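You operate a simulated robot arm through the tools that you are given. There is no shell and no other tool.

The job below is to be done with a simulated two-armed robot. You get a single attempt, and the scene is never put back.

## Task
Carry the blue bottle carrier with both arms and set it on the roof of the tall cooler.

The check looks at the end state, three seconds after you hand in, the way a careful person would. Anything else that was tipped, shoved, dropped, spilled or broken makes it a failure.

## Robot
Two 7-joint arms with two-finger parallel grippers on one trunk, on a base that moves. Base frame: it is fixed to the floor where the robot stands at the start and does not move with it; the origin is under the middle of the robot, x ahead of it, y to its left, z up; the surface under the hand at the start is at about z = 0.8. Units: m, rad, N and s.
The left shoulder is at the start at [0.02, 0.138, 1.517], the right one opposite. Each reaches about 0.671 m from its shoulder. Places, roughly: roof of the tall cooler [1.1, -0.6, 1.5]. Payload 1.57 kg a hand.
The TCP of each hand is the grasp point between the finger pads, 0.03 m short of the fingertips. In the tool frame z runs along the fingers and y along their closing line. Largest opening 0.08 m; finger width 0.017, thickness 0.012; the body of the gripper, 0.04 by 0.082 m, starts 0.08 m behind the TCP.
Orientation is that of the tool frame in the base frame, as a unit quaternion [x, y, z, w]. With the fingers straight down and closing along the base's y, the tool's x points along the base's -x, its y along +y and its z along -z.

## Interface
- The arms move only by the tool apply_moves. It takes "left_targets", "right_targets" or both (then of equal length, played together; a hand with none holds still); each is one flat list of numbers, 7 for each row, row after row: the turn, a rotation vector about the base's x, y, z in degrees, then the shift along the base's x, y, z in m, then the closure in counts, from 0 (fully open) to 255 (shut). In form: [wx, wy, wz, tx, ty, tz, claw, wx, wy, wz, tx, ty, tz, claw, ...]. A call has 1 to 20 rows; each row is the pose to reach, as a shift and turn from the pose commanded when the call began. Rows are played at 5 a second. More than 0.05 m and 0.15 rad between two rows, or a gripper value outside its range, and nothing of the call is played. A pose out of reach is approached as far as the arm can. The call stops where the force on the tool passes 40 N (or 10 N more than at its start, if that is more) or the arm is blocked; 0.2 s more then pass. The fingers move at their own pace (about 0.045 m/s each) and stop on an object; they squeeze with about 34 N. The grip force told is the motor's: it shows also when the fingers shut on nothing. Time passes only in rows, and 0.2 s behind the last, so rows that repeat a pose let the fingers close. The reply holds the time, the measured pose of the TCP, the force on the tool along the base axes, the opening and the grip force, in the units named above and with some noise, with the torque about the TCP (base axes, N m) and any sound that the robot's microphone picked up.
- Cameras (640 x 400 px; columns grow to the right, rows downward): "scene" is now at [0.1591, -0.0303, 1.363]; the picture's right is [-0.47, -0.88, 0.00], its down [-0.77, 0.41, -0.48] and it looks along [0.43, -0.23, -0.88] (base axes); focal length 282 px, centre (320, 200). "left" rides on the left gripper at [0.072, 0.007, -0.122] in its tool frame; the picture's right is [-0.09, 1.00, 0.00], its down [-0.84, -0.08, -0.54] and it looks along [-0.54, -0.05, 0.84] (tool axes); focal length 238 px, centre (320, 200). "right" rides on the right gripper at [0.072, -0.007, -0.122] in its tool frame; the picture's right is [0.09, 1.00, 0.00], its down [-0.84, 0.08, -0.54] and it looks along [-0.54, 0.05, 0.84] (tool axes); focal length 238 px, centre (320, 200). There is no depth. A picture from a camera that has moved, and an enlarged one, comes with that camera's place and axes in the base frame and with its lens.
- get_image(camera): a new picture of that camera. It takes no simulated time.
- raise_lower(by): slides the trunk up (or, below 0, down) by that many m; the arms and the scene camera ride with it, the base frame stays. It gives what a move gives, with no picture.
- roll_base(legs): drives the robot by 1 to 6 legs, each [ahead, left, turn to the left] in m, m and rad, along the robot's own axes; the way and the turn of a leg run together, so that a leg with both is an arc; at most 1.5 m and 3.142 rad a leg. The arms and the cameras ride along, it lands a little off, and it stops where it bumps. It gives what a move gives.
- pan_tilt(pan, tilt): turns the head with the scene camera to pan (to the left, within 1.047 rad either way) and tilt (down, from -0.506 to 1.204), counted from straight ahead of the robot. It gives what a move gives.
- zoom(camera, box): a new picture of the part [left, top, right, bottom] of that camera's present view, enlarged. It takes no simulated time.
- finish_job(): hands the job in; it is judged then, once.

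Nothing tells you exact positions but the pictures and the camera data. Unless the task says otherwise, let go and move clear before handing in.

The tools are called after ">>>" as a command line: name --argument value ..., lists and objects as JSON in quotes. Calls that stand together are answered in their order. apply_moves: Moves the arms, as the interface text tells. Its arguments: {"type":"object","properties":{"left_targets":{"type":"array","items":{"type":"number"}},"right_targets":{"type":"array","items":{"type":"number"}}},"required":[]} The other tools are called the same way: raise_lower (by) moves the trunk up or down; roll_base (legs) drives the base; pan_tilt (pan, tilt) turns the head that bears the scene camera; get_image (camera) takes a picture; zoom (camera, box) takes an enlarged picture of a part of a camera's view; finish_job () hands the job in.

At the start:

```text
clock: 0.0
left_tcp_pos: [0.2401, 0.0159, 1.1404]
left_tool_rot: [0.0, 1.0, 0.0, -0.001]
left_force: [-0.5, 0.1, 0.1]
left_ft_torque: [-0.01, 0.0, 0.02]
left_grip_width: 0.0801
left_grasp_force: 0.1
right_tcp_pos: [0.2396, -0.173, 1.1245]
right_tool_rot: [0.0, 1.0, 0.0, 0.0]
right_force: [-0.3, -0.2, -0.2]
right_ft_torque: [0.03, -0.03, 0.02]
right_grip_width: 0.0802
right_grasp_force: 0.0
trunk travel left (down, up): [-0.892, 0.348]
robot x, y, heading: [0.0005, 0.0017, -0.003]
head pan, tilt (commanded): [-0.492, 1.066]
```

scene: 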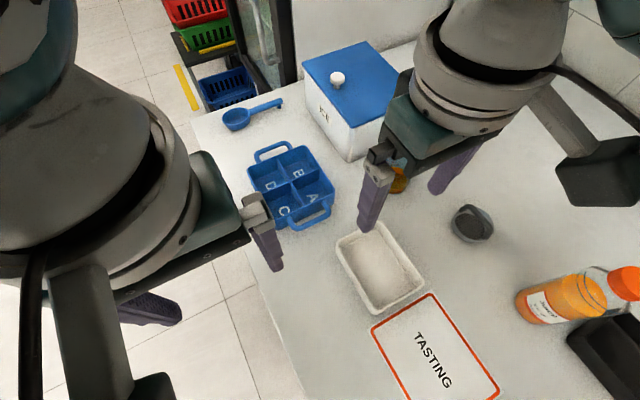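
right: 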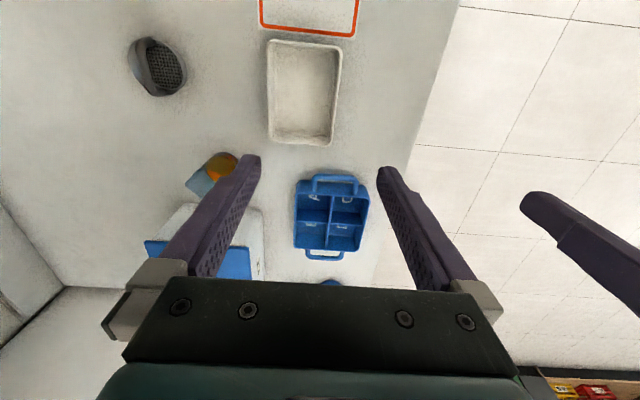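
left: 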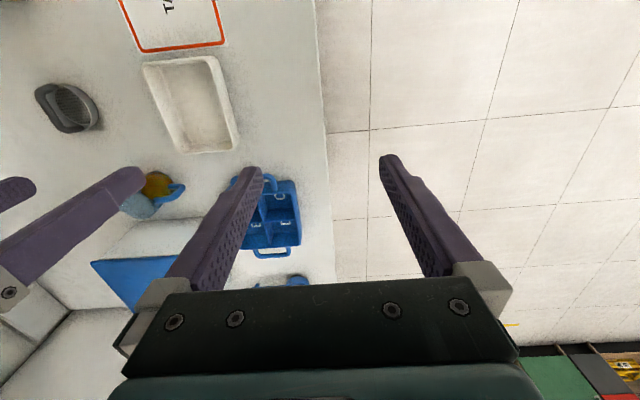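

The blue four-cell carrier with two end handles sits on the counter in front of me, among a cooler box, scoop, tray and bottles. I'll take closer looks at it and then find the tall cooler.

>>> zoom --camera "scene" --box '[200, 90, 420, 250]'

>>> zoom --camera "right" --box '[240, 140, 420, 290]'

>>> pan_tilt --pan -0.5 --tilt 0.2

>>> get_image --camera "scene"

```text
2.50 times, centred on (310, 170) of scene
camera zoom: at [0.1591, -0.0303, 1.363], right [-0.47, -0.88, 0.0], down [-0.77, 0.41, -0.48], along [0.43, -0.23, -0.88], focal length 704 px, centre (345, 275)
```

zoom: 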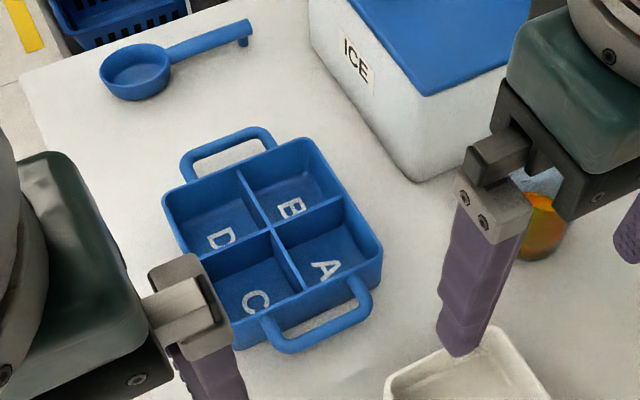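

```text
2.67 times, centred on (330, 215) of right
camera zoom: at [0.1677, -0.1782, 1.2456], right [-0.09, 1.0, 0.0], down [0.84, 0.08, 0.54], along [0.54, 0.05, -0.84], focal length 636 px, centre (293, 160)
```

zoom: 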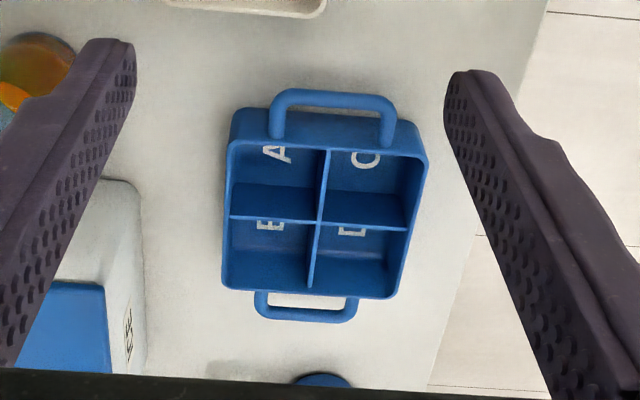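

```text
clock: 1.2
left_tcp_pos: [0.241, 0.015, 1.14]
left_tool_rot: [0.0, 1.0, 0.001, 0.0]
left_force: [0.4, 0.1, -0.7]
left_ft_torque: [-0.01, 0.0, 0.02]
left_grip_width: 0.08
left_grasp_force: 0.1
right_tcp_pos: [0.2392, -0.1725, 1.1245]
right_tool_rot: [0.0, 1.0, -0.001, 0.0]
right_force: [-0.6, 0.4, 0.7]
right_ft_torque: [0.0, 0.01, -0.01]
right_grip_width: 0.0799
right_grasp_force: 0.1
trunk travel left (down, up): [-0.892, 0.348]
robot x, y, heading: [0.0011, 0.001, 0.001]
head pan, tilt (commanded): [-0.499, 0.201]
```

```text
taken
camera scene: at [0.1833, -0.044, 1.4362], right [-0.48, -0.88, 0.0], down [-0.18, 0.1, -0.98], along [0.86, -0.47, -0.2], focal length 282 px, centre (320, 200)
```

scene: 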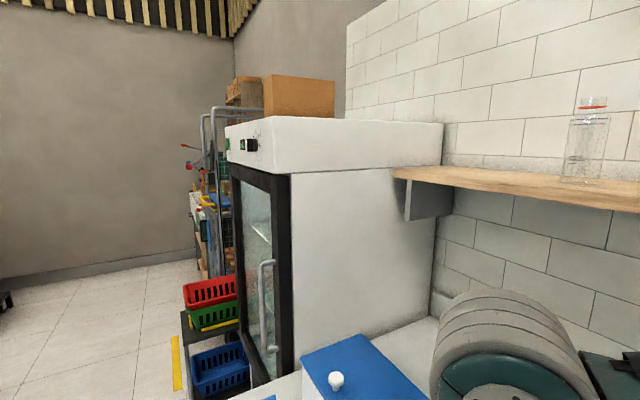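

The carrier is at about [0.47, -0.13] with its handles facing +x and -x. The cooler stands at about x 0.85 to 1.35 with its door facing +y. I'll raise the trunk to see the roof and look around the floor before choosing a route.

>>> raise_lower --by 0.34

>>> pan_tilt --pan -0.55 --tilt 0.45

>>> get_image --camera "scene"

>>> pan_tilt --pan 0.3 --tilt 0.7

>>> get_image --camera "scene"

>>> pan_tilt --pan 0.9 --tilt 1.0

>>> get_image --camera "scene"

>>> pan_tilt --pan 0.0 --tilt 1.2

>>> get_image --camera "scene"

```text
clock: 4.5
left_tcp_pos: [0.2417, 0.0155, 1.4797]
left_tool_rot: [-0.001, 1.0, 0.0, 0.0]
left_force: [-0.8, 0.6, -0.5]
left_ft_torque: [0.0, 0.04, 0.01]
left_grip_width: 0.0799
left_grasp_force: 0.2
right_tcp_pos: [0.2398, -0.1731, 1.4649]
right_tool_rot: [0.0, 1.0, -0.001, 0.0]
right_force: [1.2, 0.7, 0.5]
right_ft_torque: [-0.01, 0.0, 0.01]
right_grip_width: 0.0798
right_grasp_force: 0.1
trunk travel left (down, up): [-1.232, 0.008]
robot x, y, heading: [-0.0017, -0.0037, 0.001]
head pan, tilt (commanded): [-0.499, 0.201]
```

```text
clock: 5.3
left_tcp_pos: [0.2423, 0.0163, 1.4802]
left_tool_rot: [0.0, 1.0, 0.0, -0.001]
left_force: [-0.5, -0.3, -0.2]
left_ft_torque: [-0.01, 0.0, -0.01]
left_grip_width: 0.0801
left_grasp_force: 0.0
right_tcp_pos: [0.2392, -0.1732, 1.4657]
right_tool_rot: [0.0, 1.0, -0.001, 0.0]
right_force: [0.1, 0.6, -0.1]
right_ft_torque: [0.04, 0.01, 0.0]
right_grip_width: 0.08
right_grasp_force: 0.1
trunk travel left (down, up): [-1.232, 0.008]
robot x, y, heading: [-0.0009, 0.0031, -0.003]
head pan, tilt (commanded): [-0.55, 0.45]
```

```text
taken
camera scene: at [0.1798, -0.0474, 1.7531], right [-0.52, -0.85, 0.0], down [-0.37, 0.23, -0.9], along [0.77, -0.47, -0.43], focal length 282 px, centre (320, 200)
```

scene: 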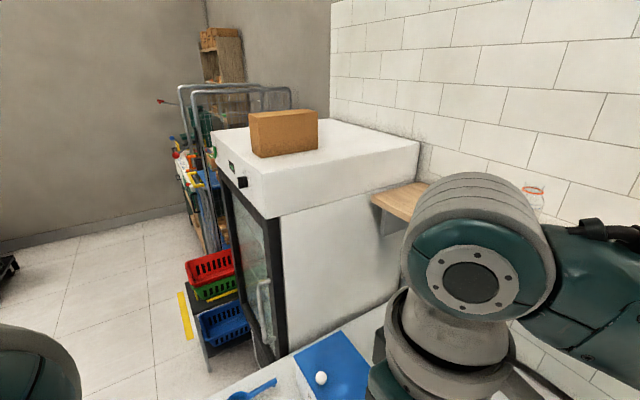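

```text
clock: 6.5
left_tcp_pos: [0.2414, 0.0165, 1.4802]
left_tool_rot: [0.0, 1.0, 0.0, 0.0]
left_force: [0.0, 0.2, 0.4]
left_ft_torque: [0.04, 0.01, 0.02]
left_grip_width: 0.0798
left_grasp_force: 0.1
right_tcp_pos: [0.2392, -0.1728, 1.4634]
right_tool_rot: [0.0, 1.0, 0.0, 0.0]
right_force: [0.5, 0.2, 0.8]
right_ft_torque: [0.0, -0.01, 0.01]
right_grip_width: 0.0802
right_grasp_force: 0.1
trunk travel left (down, up): [-1.232, 0.008]
robot x, y, heading: [0.0024, -0.0001, -0.003]
head pan, tilt (commanded): [0.3, 0.7]
```

```text
taken
camera scene: at [0.1826, 0.0257, 1.7309], right [0.29, -0.96, 0.0], down [-0.62, -0.19, -0.77], along [0.73, 0.23, -0.64], focal length 282 px, centre (320, 200)
```

scene: 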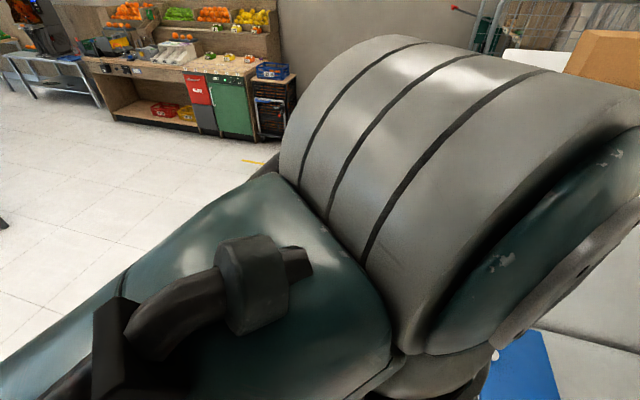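

```text
clock: 7.5
left_tcp_pos: [0.2409, 0.0171, 1.4804]
left_tool_rot: [0.0, 1.0, 0.0, -0.001]
left_force: [-0.3, 0.2, 0.5]
left_ft_torque: [-0.02, 0.01, -0.03]
left_grip_width: 0.0802
left_grasp_force: 0.0
right_tcp_pos: [0.2392, -0.1726, 1.4651]
right_tool_rot: [0.0, 1.0, 0.0, -0.001]
right_force: [-0.1, -0.4, 0.1]
right_ft_torque: [0.01, 0.03, -0.02]
right_grip_width: 0.0797
right_grasp_force: 0.1
trunk travel left (down, up): [-1.232, 0.008]
robot x, y, heading: [-0.0055, 0.0009, 0.002]
head pan, tilt (commanded): [0.901, 1.0]
```

```text
taken
camera scene: at [0.1448, 0.0552, 1.7075], right [0.78, -0.62, 0.0], down [-0.52, -0.66, -0.54], along [0.34, 0.42, -0.84], focal length 282 px, centre (320, 200)
```

scene: 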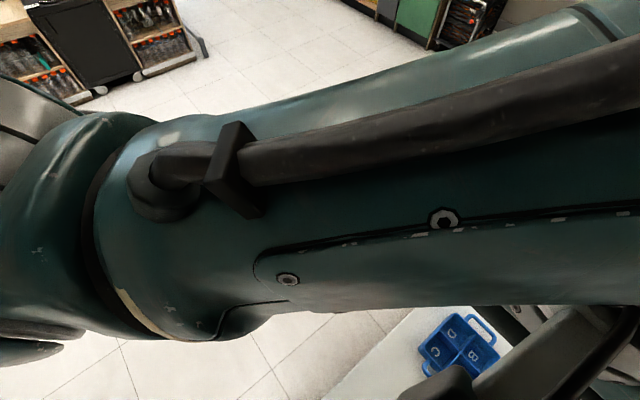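

```text
clock: 8.7
left_tcp_pos: [0.2408, 0.0168, 1.4807]
left_tool_rot: [0.0, 1.0, 0.0, 0.0]
left_force: [0.3, -0.4, 0.2]
left_ft_torque: [-0.02, -0.06, 0.0]
left_grip_width: 0.0799
left_grasp_force: 0.1
right_tcp_pos: [0.2395, -0.172, 1.4636]
right_tool_rot: [0.0, 1.0, 0.0, 0.0]
right_force: [-0.1, -0.5, 0.9]
right_ft_torque: [0.01, -0.02, 0.01]
right_grip_width: 0.0801
right_grasp_force: 0.0
trunk travel left (down, up): [-1.232, 0.008]
robot x, y, heading: [-0.0003, -0.0014, -0.001]
head pan, tilt (commanded): [0.0, 1.201]
```

```text
taken
camera scene: at [0.1574, 0.0006, 1.6949], right [0.0, -1.0, 0.0], down [-0.93, 0.0, -0.36], along [0.36, 0.0, -0.93], focal length 282 px, centre (320, 200)
```

scene: 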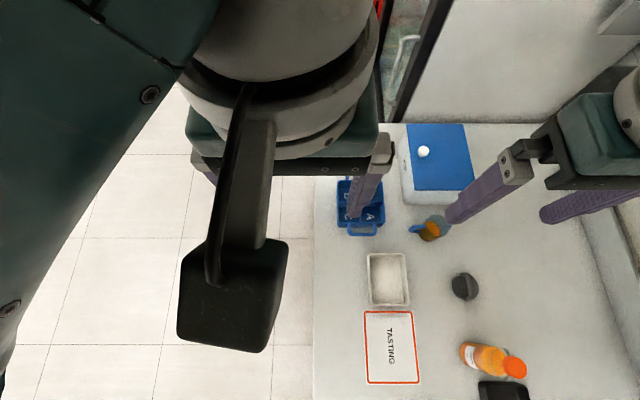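

The roof carries a brown box near its front edge, so I'll need a clear spot beside it. Next I'll tip the left wrist back to see the floor and counter right beneath me, so I know where the base can go.

>>> apply_moves --left_targets '[0, 8, 0, 0, 0, 0, 0, 0, 16, 0, 0.01, 0.02, 0, 0, 0, 24, 0, 0.02, 0.04, 0, 0, 0, 32, 0, 0.03, 0.06, 0, 0, 0, 40, 0, 0.04, 0.08, 0, 0, 0, 48, 0, 0.05, 0.1, 0, 0, 0, 55, 0, 0.06, 0.12, 0, 0, 0, 60, 0, 0.07, 0.14, 0, 0]'

>>> get_image --camera "left"

>>> get_image --camera "right"

```text
clock: 10.4
left_tcp_pos: [0.2396, 0.149, 1.5082]
left_tool_rot: [0.005, 0.881, -0.002, -0.473]
left_force: [-0.5, -0.6, 0.1]
left_ft_torque: [0.01, -0.03, 0.01]
left_grip_width: 0.0798
left_grasp_force: 0.0
left hand out of reach, approached as far as the arm can: row 5, 6, 7, 8
right_tcp_pos: [0.2396, -0.172, 1.4651]
right_tool_rot: [0.0, 1.0, -0.001, -0.001]
right_force: [0.5, -0.2, -0.3]
right_ft_torque: [0.03, -0.02, -0.03]
right_grip_width: 0.08
right_grasp_force: 0.0
trunk travel left (down, up): [-1.232, 0.008]
robot x, y, heading: [0.004, -0.0001, 0.002]
head pan, tilt (commanded): [0.0, 1.201]
```

```text
taken
camera left: at [0.3027, 0.1573, 1.6341], right [0.06, 0.99, -0.08], down [0.91, -0.09, -0.4], along [-0.4, -0.05, -0.91], focal length 238 px, centre (320, 200)
```

left: 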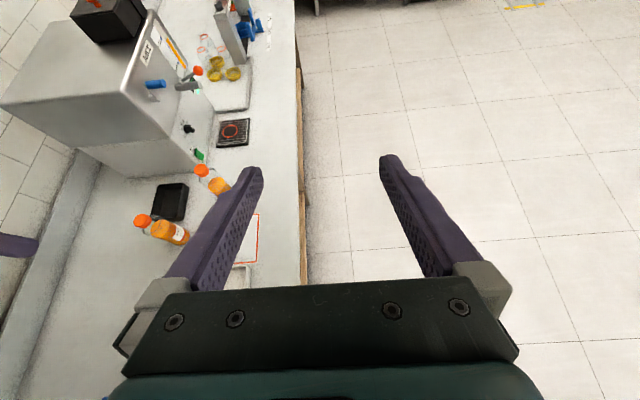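

```text
taken
camera right: at [0.1677, -0.1782, 1.5856], right [-0.09, 1.0, 0.0], down [0.84, 0.08, 0.54], along [0.54, 0.05, -0.84], focal length 238 px, centre (320, 200)
```

right: 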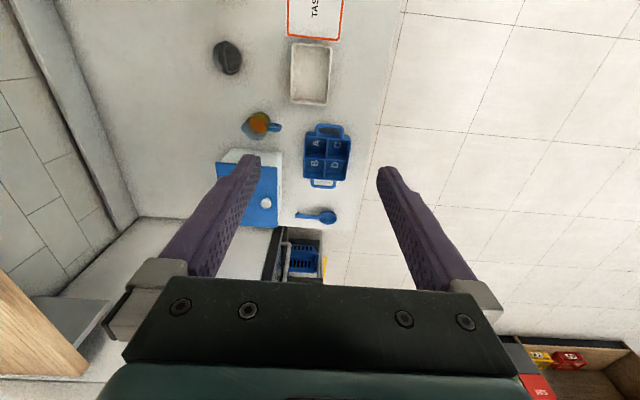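

The counter runs straight beneath me and I see no body or wheels below, so the robot may hang from above. I'll check upward and to the sides.

>>> pan_tilt --pan 0.0 --tilt -0.5

>>> get_image --camera "scene"

>>> pan_tilt --pan 1.04 --tilt 0.3

>>> get_image --camera "scene"

>>> apply_moves --left_targets '[0, 8, 0, 0.03, 0.02, -0.03, 0, 0, 16, 0, 0.06, 0.04, -0.06, 0, 0, 24, 0, 0.09, 0.04, -0.08, 0, 0, 32, 0, 0.12, 0.04, -0.1, 0, 0, 40, 0, 0.15, 0.04, -0.12, 0, 0, 48, 0, 0.15, 0.04, -0.12, 0]'

>>> get_image --camera "left"

```text
clock: 12.2
left_tcp_pos: [0.2405, 0.1488, 1.5066]
left_tool_rot: [0.004, 0.881, -0.001, -0.473]
left_force: [0.0, 0.1, -1.5]
left_ft_torque: [-0.01, -0.04, 0.01]
left_grip_width: 0.0803
left_grasp_force: 0.1
right_tcp_pos: [0.239, -0.1731, 1.4641]
right_tool_rot: [0.0, 1.0, -0.001, 0.0]
right_force: [-0.3, -0.7, 0.4]
right_ft_torque: [0.0, 0.0, 0.02]
right_grip_width: 0.08
right_grasp_force: 0.0
trunk travel left (down, up): [-1.232, 0.008]
robot x, y, heading: [0.0009, 0.0013, -0.004]
head pan, tilt (commanded): [0.0, -0.499]
```

```text
taken
camera scene: at [0.1685, 0.0006, 1.8347], right [0.0, -1.0, 0.0], down [0.48, 0.0, -0.88], along [0.88, 0.0, 0.48], focal length 282 px, centre (320, 200)
```

scene: 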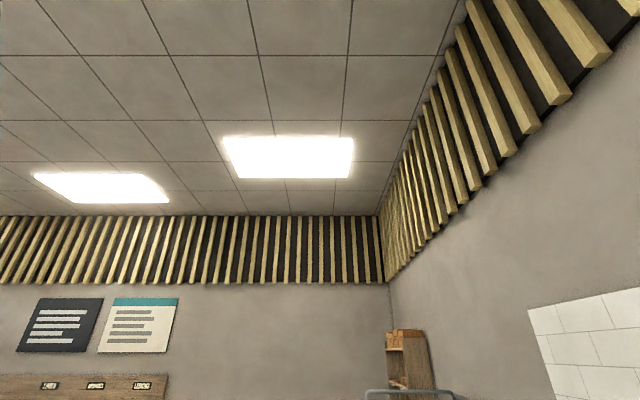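

```text
clock: 13.5
left_tcp_pos: [0.2395, 0.1488, 1.5077]
left_tool_rot: [0.004, 0.881, -0.001, -0.473]
left_force: [-0.5, 0.5, 0.5]
left_ft_torque: [-0.01, -0.01, 0.01]
left_grip_width: 0.0797
left_grasp_force: 0.1
right_tcp_pos: [0.2398, -0.1733, 1.4638]
right_tool_rot: [0.0, 1.0, 0.0, -0.001]
right_force: [-0.7, 0.1, 0.7]
right_ft_torque: [-0.01, 0.0, 0.01]
right_grip_width: 0.0797
right_grasp_force: 0.0
trunk travel left (down, up): [-1.232, 0.008]
robot x, y, heading: [0.0008, 0.0022, -0.0]
head pan, tilt (commanded): [1.04, 0.3]
```

```text
taken
camera scene: at [0.1488, 0.0811, 1.7671], right [0.86, -0.51, 0.0], down [-0.15, -0.25, -0.96], along [0.48, 0.82, -0.3], focal length 282 px, centre (320, 200)
```

scene: 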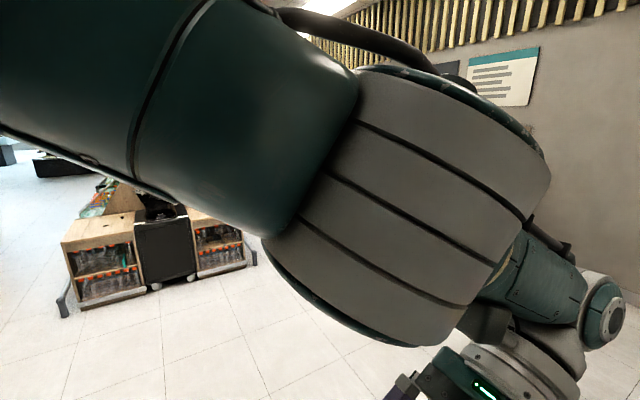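

```text
clock: 14.9
left_tcp_pos: [0.1022, 0.1359, 1.6207]
left_tool_rot: [-0.002, -0.613, 0.003, 0.79]
left_force: [0.0, 0.6, 0.5]
left_ft_torque: [-0.01, -0.04, -0.02]
left_grip_width: 0.08
left_grasp_force: 0.0
left hand out of reach, approached as far as the arm can: row 1, 2, 3, 4, 5, 6
right_tcp_pos: [0.2395, -0.1723, 1.4644]
right_tool_rot: [0.0, 1.0, 0.0, 0.001]
right_force: [-0.1, 0.2, 0.6]
right_ft_torque: [0.02, -0.04, 0.03]
right_grip_width: 0.0799
right_grasp_force: 0.1
trunk travel left (down, up): [-1.232, 0.008]
robot x, y, heading: [0.0019, 0.0029, 0.002]
head pan, tilt (commanded): [1.04, 0.3]
```

```text
taken
camera left: at [0.2395, 0.1445, 1.6596], right [-0.02, 0.99, -0.1], down [0.32, -0.09, -0.95], along [-0.95, -0.05, -0.31], focal length 238 px, centre (320, 200)
```

left: 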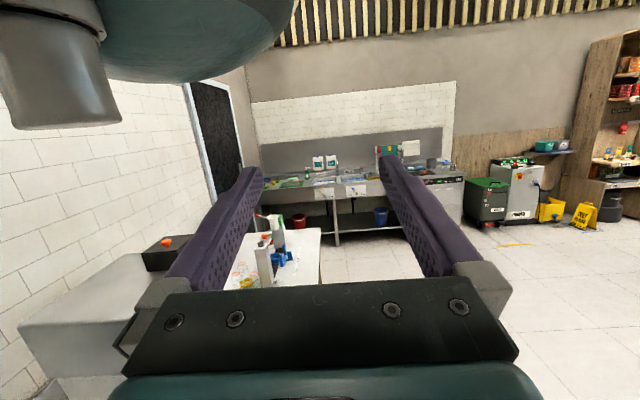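

There's no column under me, so the robot hangs clear and can move over the counter. I'll bring the left hand back to pointing down, then zoom in on the roof.

>>> apply_moves --left_targets '[0, -8, 0, 0.01, 0, -0.01, 0, 0, -16, 0, 0.02, 0, -0.02, 0, 0, -24, 0, 0.03, 0, -0.03, 0, 0, -32, 0, 0.04, 0, -0.04, 0, 0, -40, 0, 0.05, 0, -0.05, 0, 0, -48, 0, 0.06, 0, -0.06, 0, 0, -56, 0, 0.07, 0, -0.07, 0, 0, -64, 0, 0.08, 0, -0.08, 0, 0, -72, 0, 0.09, 0, -0.09, 0, 0, -80, 0, 0.1, 0, -0.1, 0, 0, -88, 0, 0.11, 0, -0.11, 0, 0, -96, 0, 0.12, 0, -0.12, 0, 0, -104, 0, 0.13, 0, -0.13, 0, 0, -104, 0, 0.13, 0, -0.13, 0]'

>>> pan_tilt --pan -0.6 --tilt 0.4

>>> zoom --camera "scene" --box '[180, 80, 480, 270]'

```text
clock: 17.9
left_tcp_pos: [0.2402, 0.1407, 1.4871]
left_tool_rot: [0.004, 1.0, 0.001, -0.005]
left_force: [0.2, -0.2, 0.4]
left_ft_torque: [0.0, -0.03, -0.02]
left_grip_width: 0.0799
left_grasp_force: 0.1
right_tcp_pos: [0.2386, -0.1722, 1.4644]
right_tool_rot: [0.0, 1.0, 0.0, 0.0]
right_force: [0.5, 0.0, 1.0]
right_ft_torque: [0.0, -0.02, -0.01]
right_grip_width: 0.0802
right_grasp_force: 0.0
trunk travel left (down, up): [-1.232, 0.008]
robot x, y, heading: [-0.001, -0.0013, -0.0]
head pan, tilt (commanded): [1.04, 0.3]
```

```text
clock: 19.6
left_tcp_pos: [0.2403, 0.1389, 1.4868]
left_tool_rot: [0.004, 1.0, 0.003, -0.005]
left_force: [-0.4, 0.1, -0.1]
left_ft_torque: [-0.02, -0.03, 0.01]
left_grip_width: 0.0802
left_grasp_force: 0.1
right_tcp_pos: [0.2395, -0.1732, 1.465]
right_tool_rot: [0.0, 1.0, 0.0, 0.0]
right_force: [0.1, 0.0, 1.2]
right_ft_torque: [-0.03, 0.02, 0.01]
right_grip_width: 0.0801
right_grasp_force: 0.2
trunk travel left (down, up): [-1.232, 0.008]
robot x, y, heading: [-0.0004, 0.0048, -0.0]
head pan, tilt (commanded): [-0.6, 0.4]
```

```text
2.11 times, centred on (330, 175) of scene
camera zoom: at [0.1779, -0.0517, 1.7577], right [-0.56, -0.83, 0.0], down [-0.32, 0.22, -0.92], along [0.76, -0.52, -0.39], focal length 593 px, centre (299, 253)
```

zoom: 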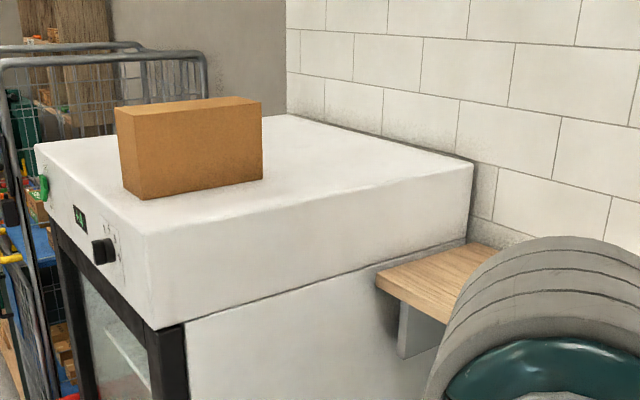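

The roof spans about x 0.82 to 1.41 and y -0.28 to -0.85 at z 1.5. A box about 0.12 m tall stands on it at x 0.97 to 1.04, y -0.32 to -0.53. I'll drive out to the open floor on the left and face the cooler front to survey the roof and the trolley beyond it.

>>> roll_base --legs '[[0, 0.6, 0], [1.1, 0, 0], [0, 0, -1.5708]]'

>>> pan_tilt --pan 0.0 --tilt 0.35

>>> get_image --camera "scene"

>>> get_image --camera "left"

>>> get_image --camera "right"

```text
clock: 32.1
left_tcp_pos: [1.232, 0.3545, 1.4871]
left_tool_rot: [0.722, 0.692, 0.005, -0.002]
left_force: [0.2, -0.2, -0.1]
left_ft_torque: [-0.04, -0.05, 0.02]
left_grip_width: 0.0798
left_grasp_force: 0.1
right_tcp_pos: [0.92, 0.365, 1.4648]
right_tool_rot: [0.719, 0.695, 0.0, 0.0]
right_force: [0.2, 0.0, 0.1]
right_ft_torque: [-0.01, -0.03, -0.02]
right_grip_width: 0.0801
right_grasp_force: 0.1
trunk travel left (down, up): [-1.232, 0.008]
robot x, y, heading: [1.0994, 0.6002, -1.606]
head pan, tilt (commanded): [-0.6, 0.4]
```

```text
clock: 33.1
left_tcp_pos: [1.2318, 0.3547, 1.488]
left_tool_rot: [0.722, 0.692, 0.005, -0.002]
left_force: [0.3, 0.0, 0.7]
left_ft_torque: [0.0, 0.03, 0.03]
left_grip_width: 0.0799
left_grasp_force: 0.1
right_tcp_pos: [0.9194, 0.3655, 1.4641]
right_tool_rot: [0.719, 0.695, 0.0, -0.001]
right_force: [0.4, 0.0, -0.3]
right_ft_torque: [0.04, 0.03, 0.02]
right_grip_width: 0.08
right_grasp_force: 0.0
trunk travel left (down, up): [-1.232, 0.008]
robot x, y, heading: [1.102, 0.6009, -1.608]
head pan, tilt (commanded): [0.0, 0.351]
```

```text
taken
camera scene: at [1.0953, 0.4075, 1.7623], right [-1.0, 0.03, 0.0], down [0.01, 0.34, -0.94], along [-0.03, -0.94, -0.34], focal length 282 px, centre (320, 200)
```

scene: 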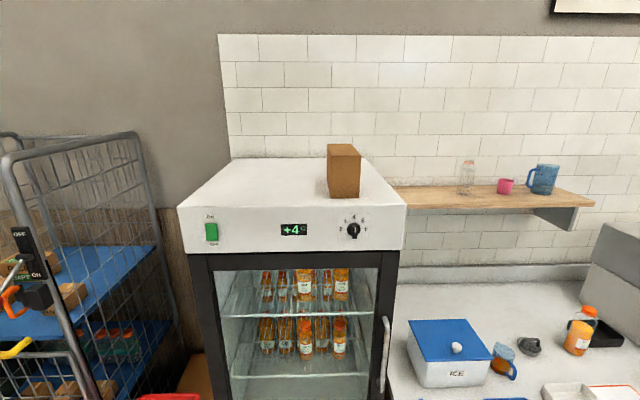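

```text
taken
camera left: at [1.2423, 0.426, 1.6094], right [0.99, -0.13, 0.0], down [-0.11, -0.84, 0.53], along [-0.07, -0.53, -0.85], focal length 238 px, centre (320, 200)
```

left: 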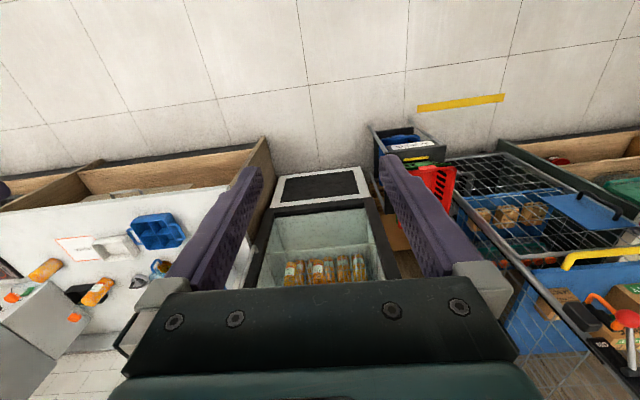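

```text
taken
camera right: at [0.9156, 0.4392, 1.5856], right [1.0, 0.06, 0.0], down [0.05, -0.84, 0.54], along [0.03, -0.54, -0.84], focal length 238 px, centre (320, 200)
```

right: 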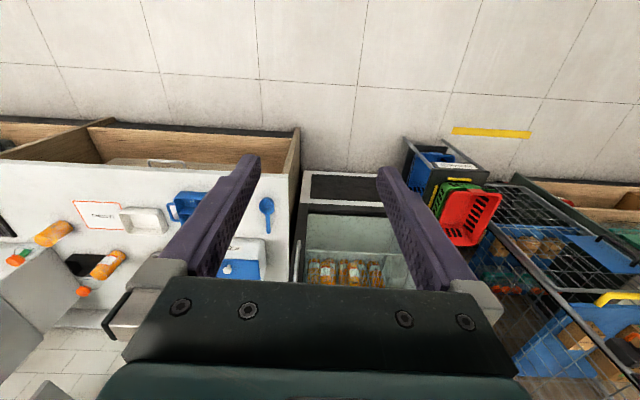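

From here the roof sits at about z 1.49, x 0.85 to 1.445, and the trolley is well beyond at x ≥ 1.84. There's a clear area right of the box, around x = 1.28, y = -0.5. I'll zoom in to fix the box position, then drive to stand facing the carrier.

>>> zoom --camera "scene" --box '[160, 110, 440, 285]'

>>> roll_base --legs '[[0, 0, 0.036], [0, -0.642, 0], [0.3, 0, 0]]'

>>> get_image --camera "left"

>>> get_image --camera "right"

>>> pan_tilt --pan 0.0 --tilt 1.1

>>> get_image --camera "scene"

```text
2.29 times, centred on (300, 198) of scene
camera zoom: at [1.0953, 0.4075, 1.7623], right [-1.0, 0.03, 0.0], down [0.01, 0.34, -0.94], along [-0.03, -0.94, -0.34], focal length 644 px, centre (366, 206)
```

zoom: 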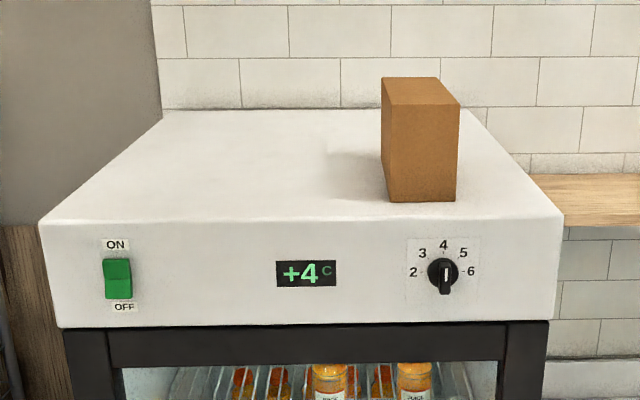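

```text
clock: 38.7
left_tcp_pos: [0.6045, 0.0573, 1.4875]
left_tool_rot: [0.711, 0.703, 0.003, -0.002]
left_force: [0.2, -0.9, -0.6]
left_ft_torque: [0.02, 0.0, -0.01]
left_grip_width: 0.08
left_grasp_force: 0.0
right_tcp_pos: [0.2916, 0.059, 1.4645]
right_tool_rot: [0.707, 0.707, -0.001, -0.001]
right_force: [0.8, 0.0, -0.8]
right_ft_torque: [-0.04, 0.01, -0.01]
right_grip_width: 0.0799
right_grasp_force: 0.1
trunk travel left (down, up): [-1.232, 0.008]
robot x, y, heading: [0.4642, 0.2996, -1.576]
head pan, tilt (commanded): [0.0, 0.351]
```

```text
taken
camera left: at [0.6121, 0.1297, 1.6094], right [0.99, -0.1, 0.0], down [-0.09, -0.84, 0.53], along [-0.05, -0.53, -0.85], focal length 238 px, centre (320, 200)
```

left: 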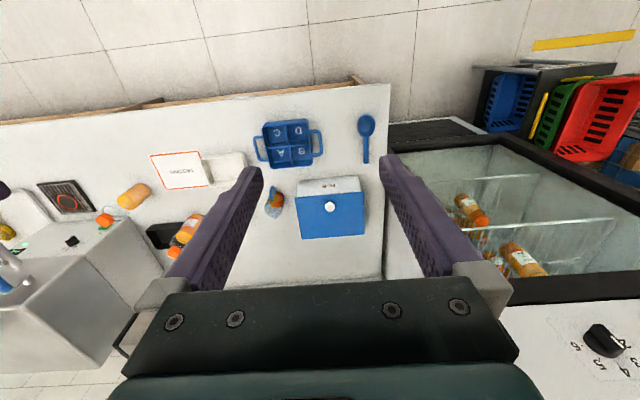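

```text
taken
camera right: at [0.2851, 0.1329, 1.5856], right [1.0, 0.09, 0.0], down [0.08, -0.84, 0.54], along [0.05, -0.54, -0.84], focal length 238 px, centre (320, 200)
```

right: 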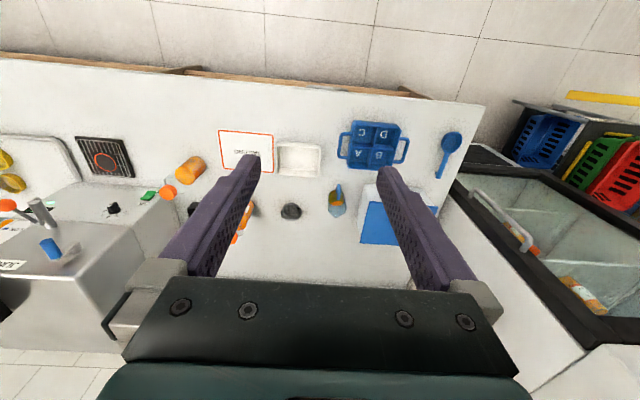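

```text
clock: 39.8
left_tcp_pos: [0.6047, 0.058, 1.4859]
left_tool_rot: [0.711, 0.703, 0.004, -0.001]
left_force: [-0.1, 0.0, -0.5]
left_ft_torque: [-0.01, 0.01, -0.02]
left_grip_width: 0.08
left_grasp_force: 0.0
right_tcp_pos: [0.292, 0.0594, 1.4645]
right_tool_rot: [0.708, 0.707, 0.0, -0.001]
right_force: [-0.3, 0.7, -0.1]
right_ft_torque: [0.02, -0.01, 0.01]
right_grip_width: 0.0803
right_grasp_force: 0.0
trunk travel left (down, up): [-1.232, 0.008]
robot x, y, heading: [0.463, 0.2995, -1.572]
head pan, tilt (commanded): [0.0, 1.1]
```

```text
taken
camera scene: at [0.4659, 0.1366, 1.7009], right [-1.0, 0.0, 0.0], down [0.0, 0.89, -0.45], along [0.0, -0.45, -0.89], focal length 282 px, centre (320, 200)
```

scene: 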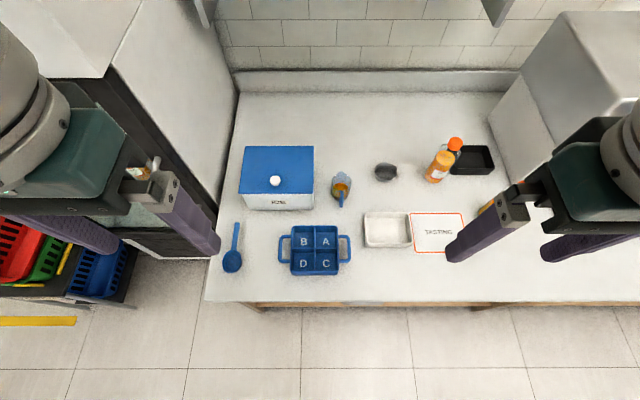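

The carrier is square-on below me, handles facing left and right, with clear space on both sides. I'll zoom in with all cameras to triangulate it.

>>> zoom --camera "scene" --box '[260, 200, 380, 275]'

>>> zoom --camera "left" --box '[235, 95, 355, 170]'

>>> zoom --camera "right" --box '[315, 105, 435, 180]'

```text
5.33 times, centred on (320, 238) of scene
camera zoom: at [0.4659, 0.1366, 1.7009], right [-1.0, 0.0, 0.0], down [0.0, 0.89, -0.45], along [0.0, -0.45, -0.89], focal length 1503 px, centre (320, 0)
```

zoom: 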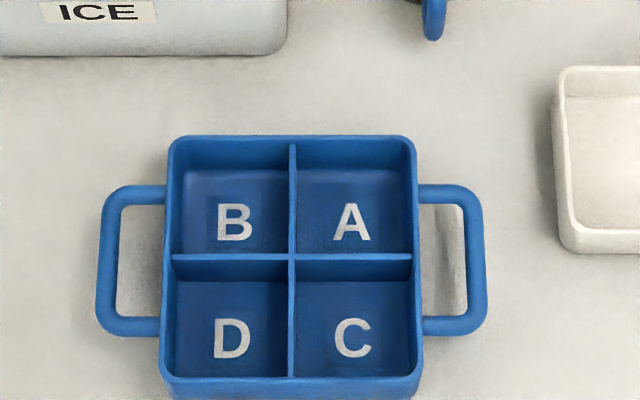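

```text
5.33 times, centred on (295, 132) of left
camera zoom: at [0.612, 0.1297, 1.6094], right [0.99, -0.1, 0.0], down [-0.09, -0.84, 0.53], along [-0.05, -0.53, -0.85], focal length 1271 px, centre (453, 560)
```

zoom: 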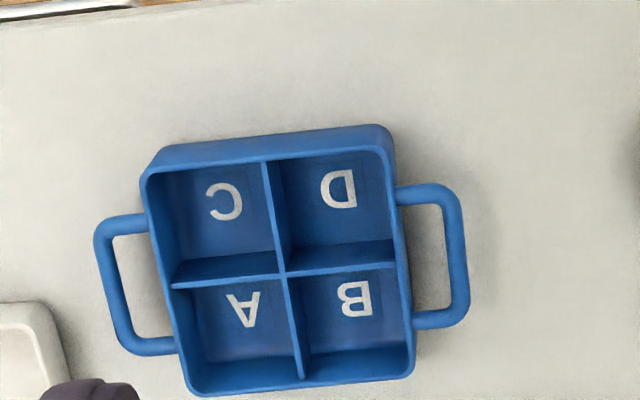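

```text
5.33 times, centred on (375, 142) of right
camera zoom: at [0.2851, 0.1329, 1.5856], right [1.0, 0.09, 0.0], down [0.08, -0.84, 0.54], along [0.05, -0.54, -0.84], focal length 1271 px, centre (27, 507)
```

zoom: 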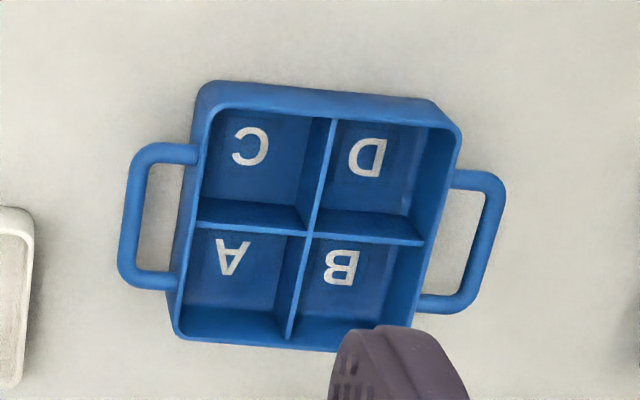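

The handle bars are at about x = 0.373 and x = 0.589, y = -0.128, z = 0.845. The walls are about 3 cm inside them, which leaves room for one finger in each gap. I'll lower the trunk and bring both hands above the handles.

>>> raise_lower --by -0.44

>>> apply_moves --left_targets '[0, 0, 0, -0.003, -0.023, 0, 60, 0, 0, 0, -0.006, -0.046, 0, 100, 0, 0, 0, -0.009, -0.07, 0, 130, 0, 0, 0.2, -0.012, -0.093, -0.003, 140, 0, 0, 0.3, -0.0157, -0.116, -0.006, 140, 0, 0, 0.5, -0.0157, -0.139, -0.01, 140, 0, 0, 0.6, -0.0157, -0.163, -0.015, 140, 0, 0, 0.6, -0.0157, -0.186, -0.02, 140, 0, 0, 0.6, -0.0157, -0.186, -0.02, 140]' --right_targets '[0, 0, 0, 0.01, -0.023, 0, 60, 0, 0, 0, 0.02, -0.046, 0, 100, 0, 0, 0, 0.03, -0.07, 0, 130, 0, 0, 0, 0.04, -0.093, 0, 140, 0, 0, 0, 0.05, -0.116, 0, 140, 0, 0, 0, 0.06, -0.139, 0, 140, 0, 0, 0, 0.07, -0.163, 0, 140, 0, 0, 0, 0.081, -0.187, 0, 140, 0, 0, 0, 0.081, -0.187, 0, 140]'

>>> get_image --camera "left"

>>> get_image --camera "right"

>>> get_image --camera "scene"

```text
refused: -0.44 is not a number from -0.4 to 0.4
```

```text
clock: 41.8
left_tcp_pos: [0.5882, -0.1283, 1.4689]
left_tool_rot: [0.708, 0.707, 0.004, -0.003]
left_force: [0.1, 0.2, 0.0]
left_ft_torque: [-0.01, 0.0, 0.04]
left_grip_width: 0.0363
left_grasp_force: 0.2
right_tcp_pos: [0.3735, -0.127, 1.4656]
right_tool_rot: [0.707, 0.707, -0.001, 0.0]
right_force: [0.7, -0.1, 0.3]
right_ft_torque: [0.03, 0.02, -0.01]
right_grip_width: 0.036
right_grasp_force: 0.1
trunk travel left (down, up): [-1.232, 0.008]
robot x, y, heading: [0.4633, 0.2979, -1.576]
head pan, tilt (commanded): [0.0, 1.1]
```

```text
taken
camera left: at [0.5948, -0.0571, 1.5903], right [1.0, -0.09, 0.0], down [-0.08, -0.84, 0.53], along [-0.05, -0.53, -0.85], focal length 238 px, centre (320, 200)
```

left: 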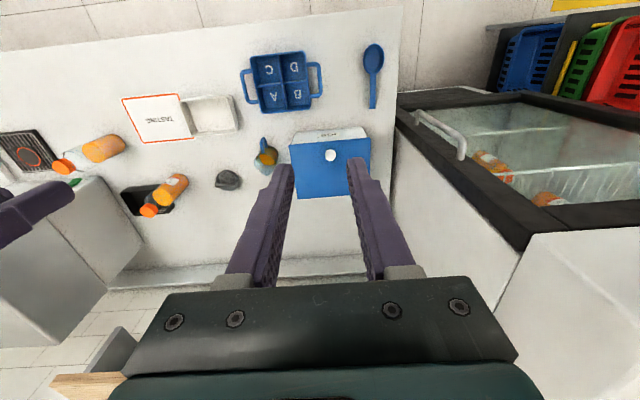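

```text
taken
camera right: at [0.3673, -0.0542, 1.5868], right [1.0, 0.09, 0.0], down [0.08, -0.84, 0.54], along [0.05, -0.54, -0.84], focal length 238 px, centre (320, 200)
```

right: 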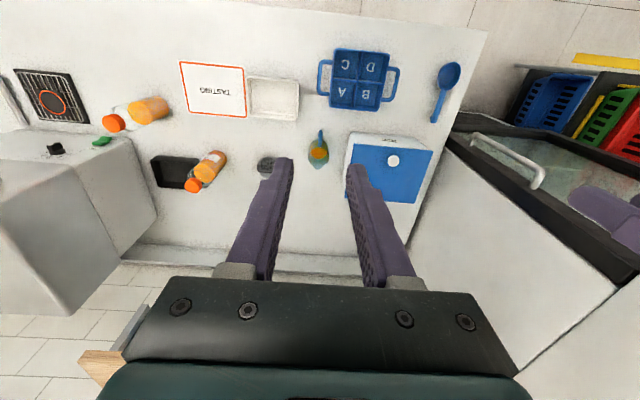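

```text
taken
camera scene: at [0.4659, 0.1367, 1.7009], right [-1.0, 0.0, 0.0], down [0.0, 0.89, -0.45], along [0.0, -0.45, -0.89], focal length 282 px, centre (320, 200)
```

scene: 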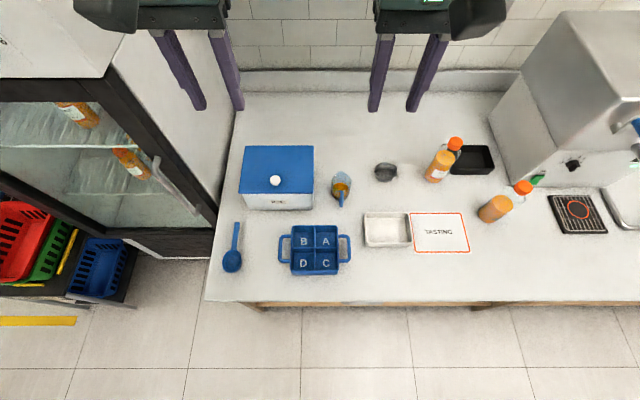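

Both hands are lined up over the handles at z ≈ 1.47; the trunk move was just over its per-call limit. I'll lower 0.38 m straight down.

>>> raise_lower --by -0.38

>>> get_image --camera "scene"

>>> get_image --camera "left"

>>> get_image --camera "right"

```text
clock: 45.4
left_tcp_pos: [0.5879, -0.1297, 1.0883]
left_tool_rot: [0.707, 0.707, 0.005, -0.002]
left_force: [-0.6, 1.0, -0.4]
left_ft_torque: [-0.03, 0.06, -0.01]
left_grip_width: 0.0362
left_grasp_force: 0.0
right_tcp_pos: [0.3727, -0.1261, 1.0852]
right_tool_rot: [0.708, 0.706, 0.0, 0.0]
right_force: [-0.2, 0.2, -0.6]
right_ft_torque: [-0.02, -0.01, 0.01]
right_grip_width: 0.0364
right_grasp_force: 0.0
trunk travel left (down, up): [-0.852, 0.388]
robot x, y, heading: [0.4618, 0.2997, -1.574]
head pan, tilt (commanded): [0.0, 1.1]
```

```text
taken
camera scene: at [0.4659, 0.1366, 1.3209], right [-1.0, 0.0, 0.0], down [0.0, 0.89, -0.45], along [0.0, -0.45, -0.89], focal length 282 px, centre (320, 200)
```

scene: 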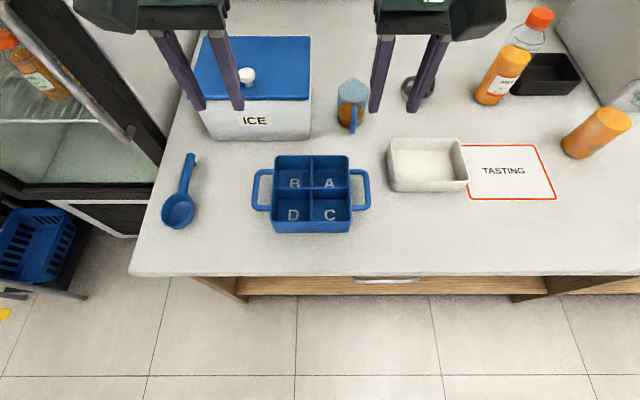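

```text
taken
camera left: at [0.595, -0.0569, 1.2103], right [1.0, -0.09, 0.0], down [-0.08, -0.84, 0.53], along [-0.05, -0.53, -0.85], focal length 238 px, centre (320, 200)
```

left: 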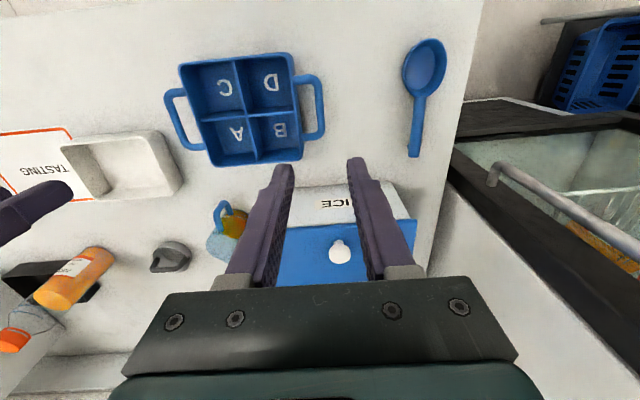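

```text
taken
camera right: at [0.3669, -0.0538, 1.2064], right [1.0, 0.09, 0.0], down [0.08, -0.84, 0.54], along [0.05, -0.54, -0.84], focal length 238 px, centre (320, 200)
```

right: 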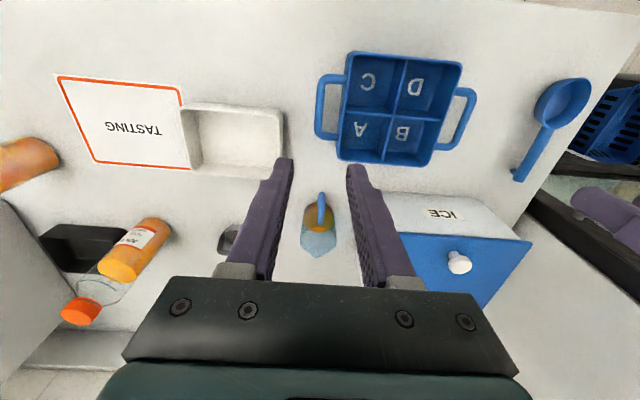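

Hands are about 24 cm above the handles. I'll zoom in on the handles from all three cameras to refine the grasp points.

>>> zoom --camera "scene" --box '[240, 140, 384, 230]'

>>> zoom --camera "left" --box '[150, 40, 342, 160]'

>>> zoom --camera "right" --box '[300, 40, 492, 160]'

```text
4.44 times, centred on (312, 185) of scene
camera zoom: at [0.4659, 0.1366, 1.3209], right [-1.0, 0.0, 0.0], down [0.0, 0.89, -0.45], along [0.0, -0.45, -0.89], focal length 1252 px, centre (356, 267)
```

zoom: 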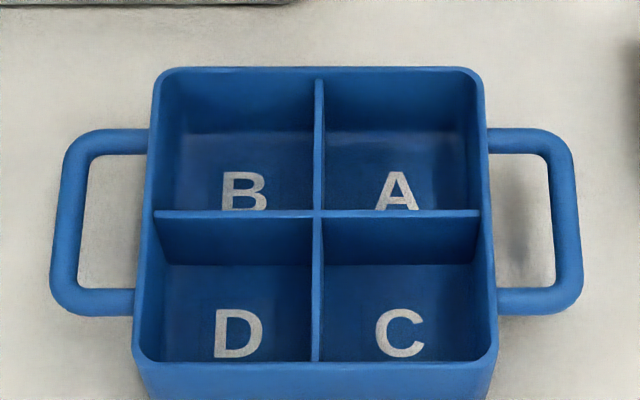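

```text
3.33 times, centred on (246, 100) of left
camera zoom: at [0.595, -0.0569, 1.2103], right [1.0, -0.09, 0.0], down [-0.08, -0.84, 0.53], along [-0.05, -0.53, -0.85], focal length 794 px, centre (567, 533)
```

zoom: 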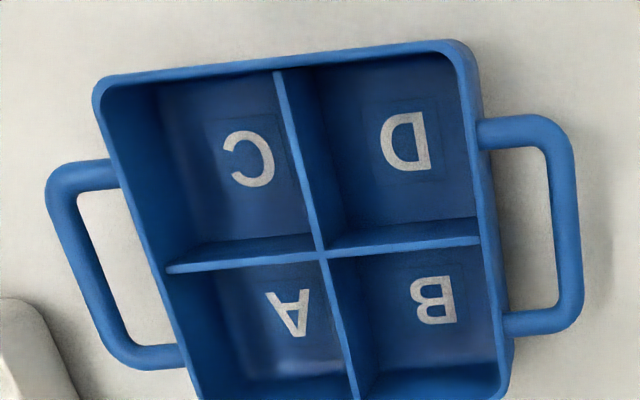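

```text
3.33 times, centred on (396, 100) of right
camera zoom: at [0.3669, -0.0538, 1.2064], right [1.0, 0.09, 0.0], down [0.08, -0.84, 0.54], along [0.05, -0.54, -0.84], focal length 794 px, centre (67, 533)
```

zoom: 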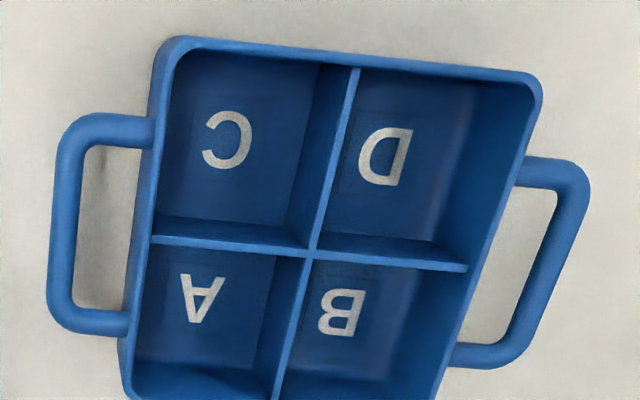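

Refined, the bars are at x = 0.372 and 0.589, z ≈ 0.843, and the hands are aligned to within about 1 mm. I'll narrow the fingers to 28 mm, lower to just above the handles and check.

>>> apply_moves --left_targets '[0, 0, 0, 0, 0.002, -0.003, 166, 0, 0, 0, 0, 0.002, -0.003, 166]' --right_targets '[0, 0, 0, 0, 0, 0, 166, 0, 0, 0, 0, 0, 0, 166]'

>>> raise_lower --by -0.185

>>> get_image --camera "left"

>>> get_image --camera "right"

>>> get_image --camera "scene"

```text
clock: 46.0
left_tcp_pos: [0.5887, -0.1261, 1.0849]
left_tool_rot: [0.707, 0.707, 0.005, -0.003]
left_force: [0.6, -0.2, -0.5]
left_ft_torque: [-0.02, 0.02, -0.05]
left_grip_width: 0.0278
left_grasp_force: 0.1
right_tcp_pos: [0.3737, -0.127, 1.0846]
right_tool_rot: [0.708, 0.706, 0.0, -0.002]
right_force: [0.8, -0.3, 0.3]
right_ft_torque: [-0.02, -0.03, 0.0]
right_grip_width: 0.0278
right_grasp_force: 0.0
trunk travel left (down, up): [-0.852, 0.388]
robot x, y, heading: [0.4643, 0.3005, -1.571]
head pan, tilt (commanded): [0.0, 1.1]
```

```text
clock: 48.1
left_tcp_pos: [0.5887, -0.1281, 0.9003]
left_tool_rot: [0.707, 0.707, 0.005, -0.003]
left_force: [-0.1, -0.1, -0.4]
left_ft_torque: [0.02, -0.01, 0.02]
left_grip_width: 0.0281
left_grasp_force: 0.0
right_tcp_pos: [0.3732, -0.126, 0.9005]
right_tool_rot: [0.708, 0.706, -0.001, 0.0]
right_force: [-0.4, -0.3, 0.5]
right_ft_torque: [0.0, -0.02, 0.02]
right_grip_width: 0.028
right_grasp_force: 0.1
trunk travel left (down, up): [-0.667, 0.573]
robot x, y, heading: [0.4656, 0.2999, -1.571]
head pan, tilt (commanded): [0.0, 1.1]
```

```text
taken
camera left: at [0.5953, -0.0547, 1.0218], right [1.0, -0.09, 0.0], down [-0.08, -0.84, 0.53], along [-0.05, -0.53, -0.85], focal length 238 px, centre (320, 200)
```

left: 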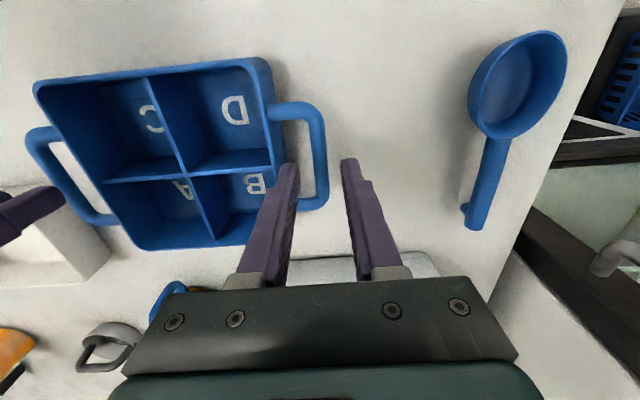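

```text
taken
camera right: at [0.3669, -0.0539, 1.0214], right [1.0, 0.09, 0.0], down [0.08, -0.84, 0.54], along [0.05, -0.54, -0.84], focal length 238 px, centre (320, 200)
```

right: 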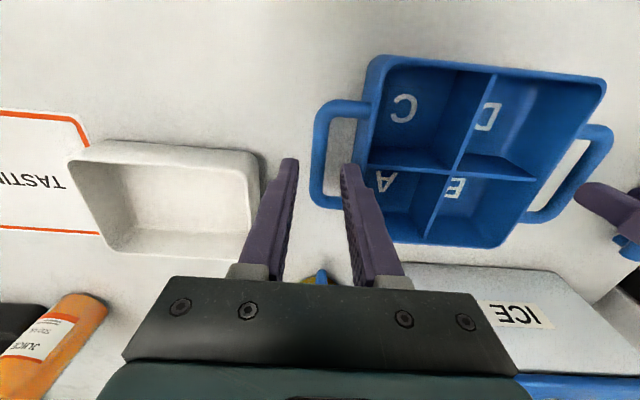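

```text
taken
camera scene: at [0.4659, 0.1366, 1.1359], right [-1.0, 0.0, 0.0], down [0.0, 0.89, -0.45], along [0.0, -0.45, -0.89], focal length 282 px, centre (320, 200)
```

scene: 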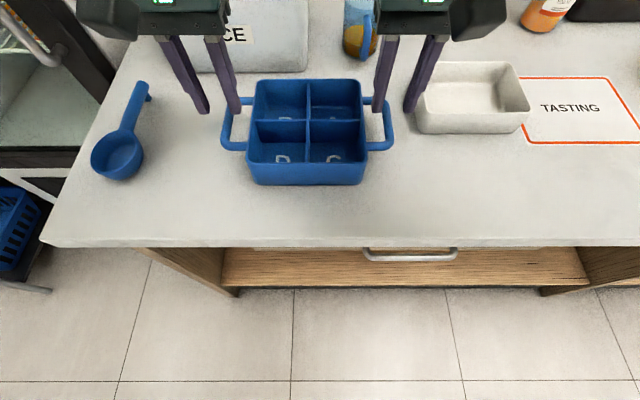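

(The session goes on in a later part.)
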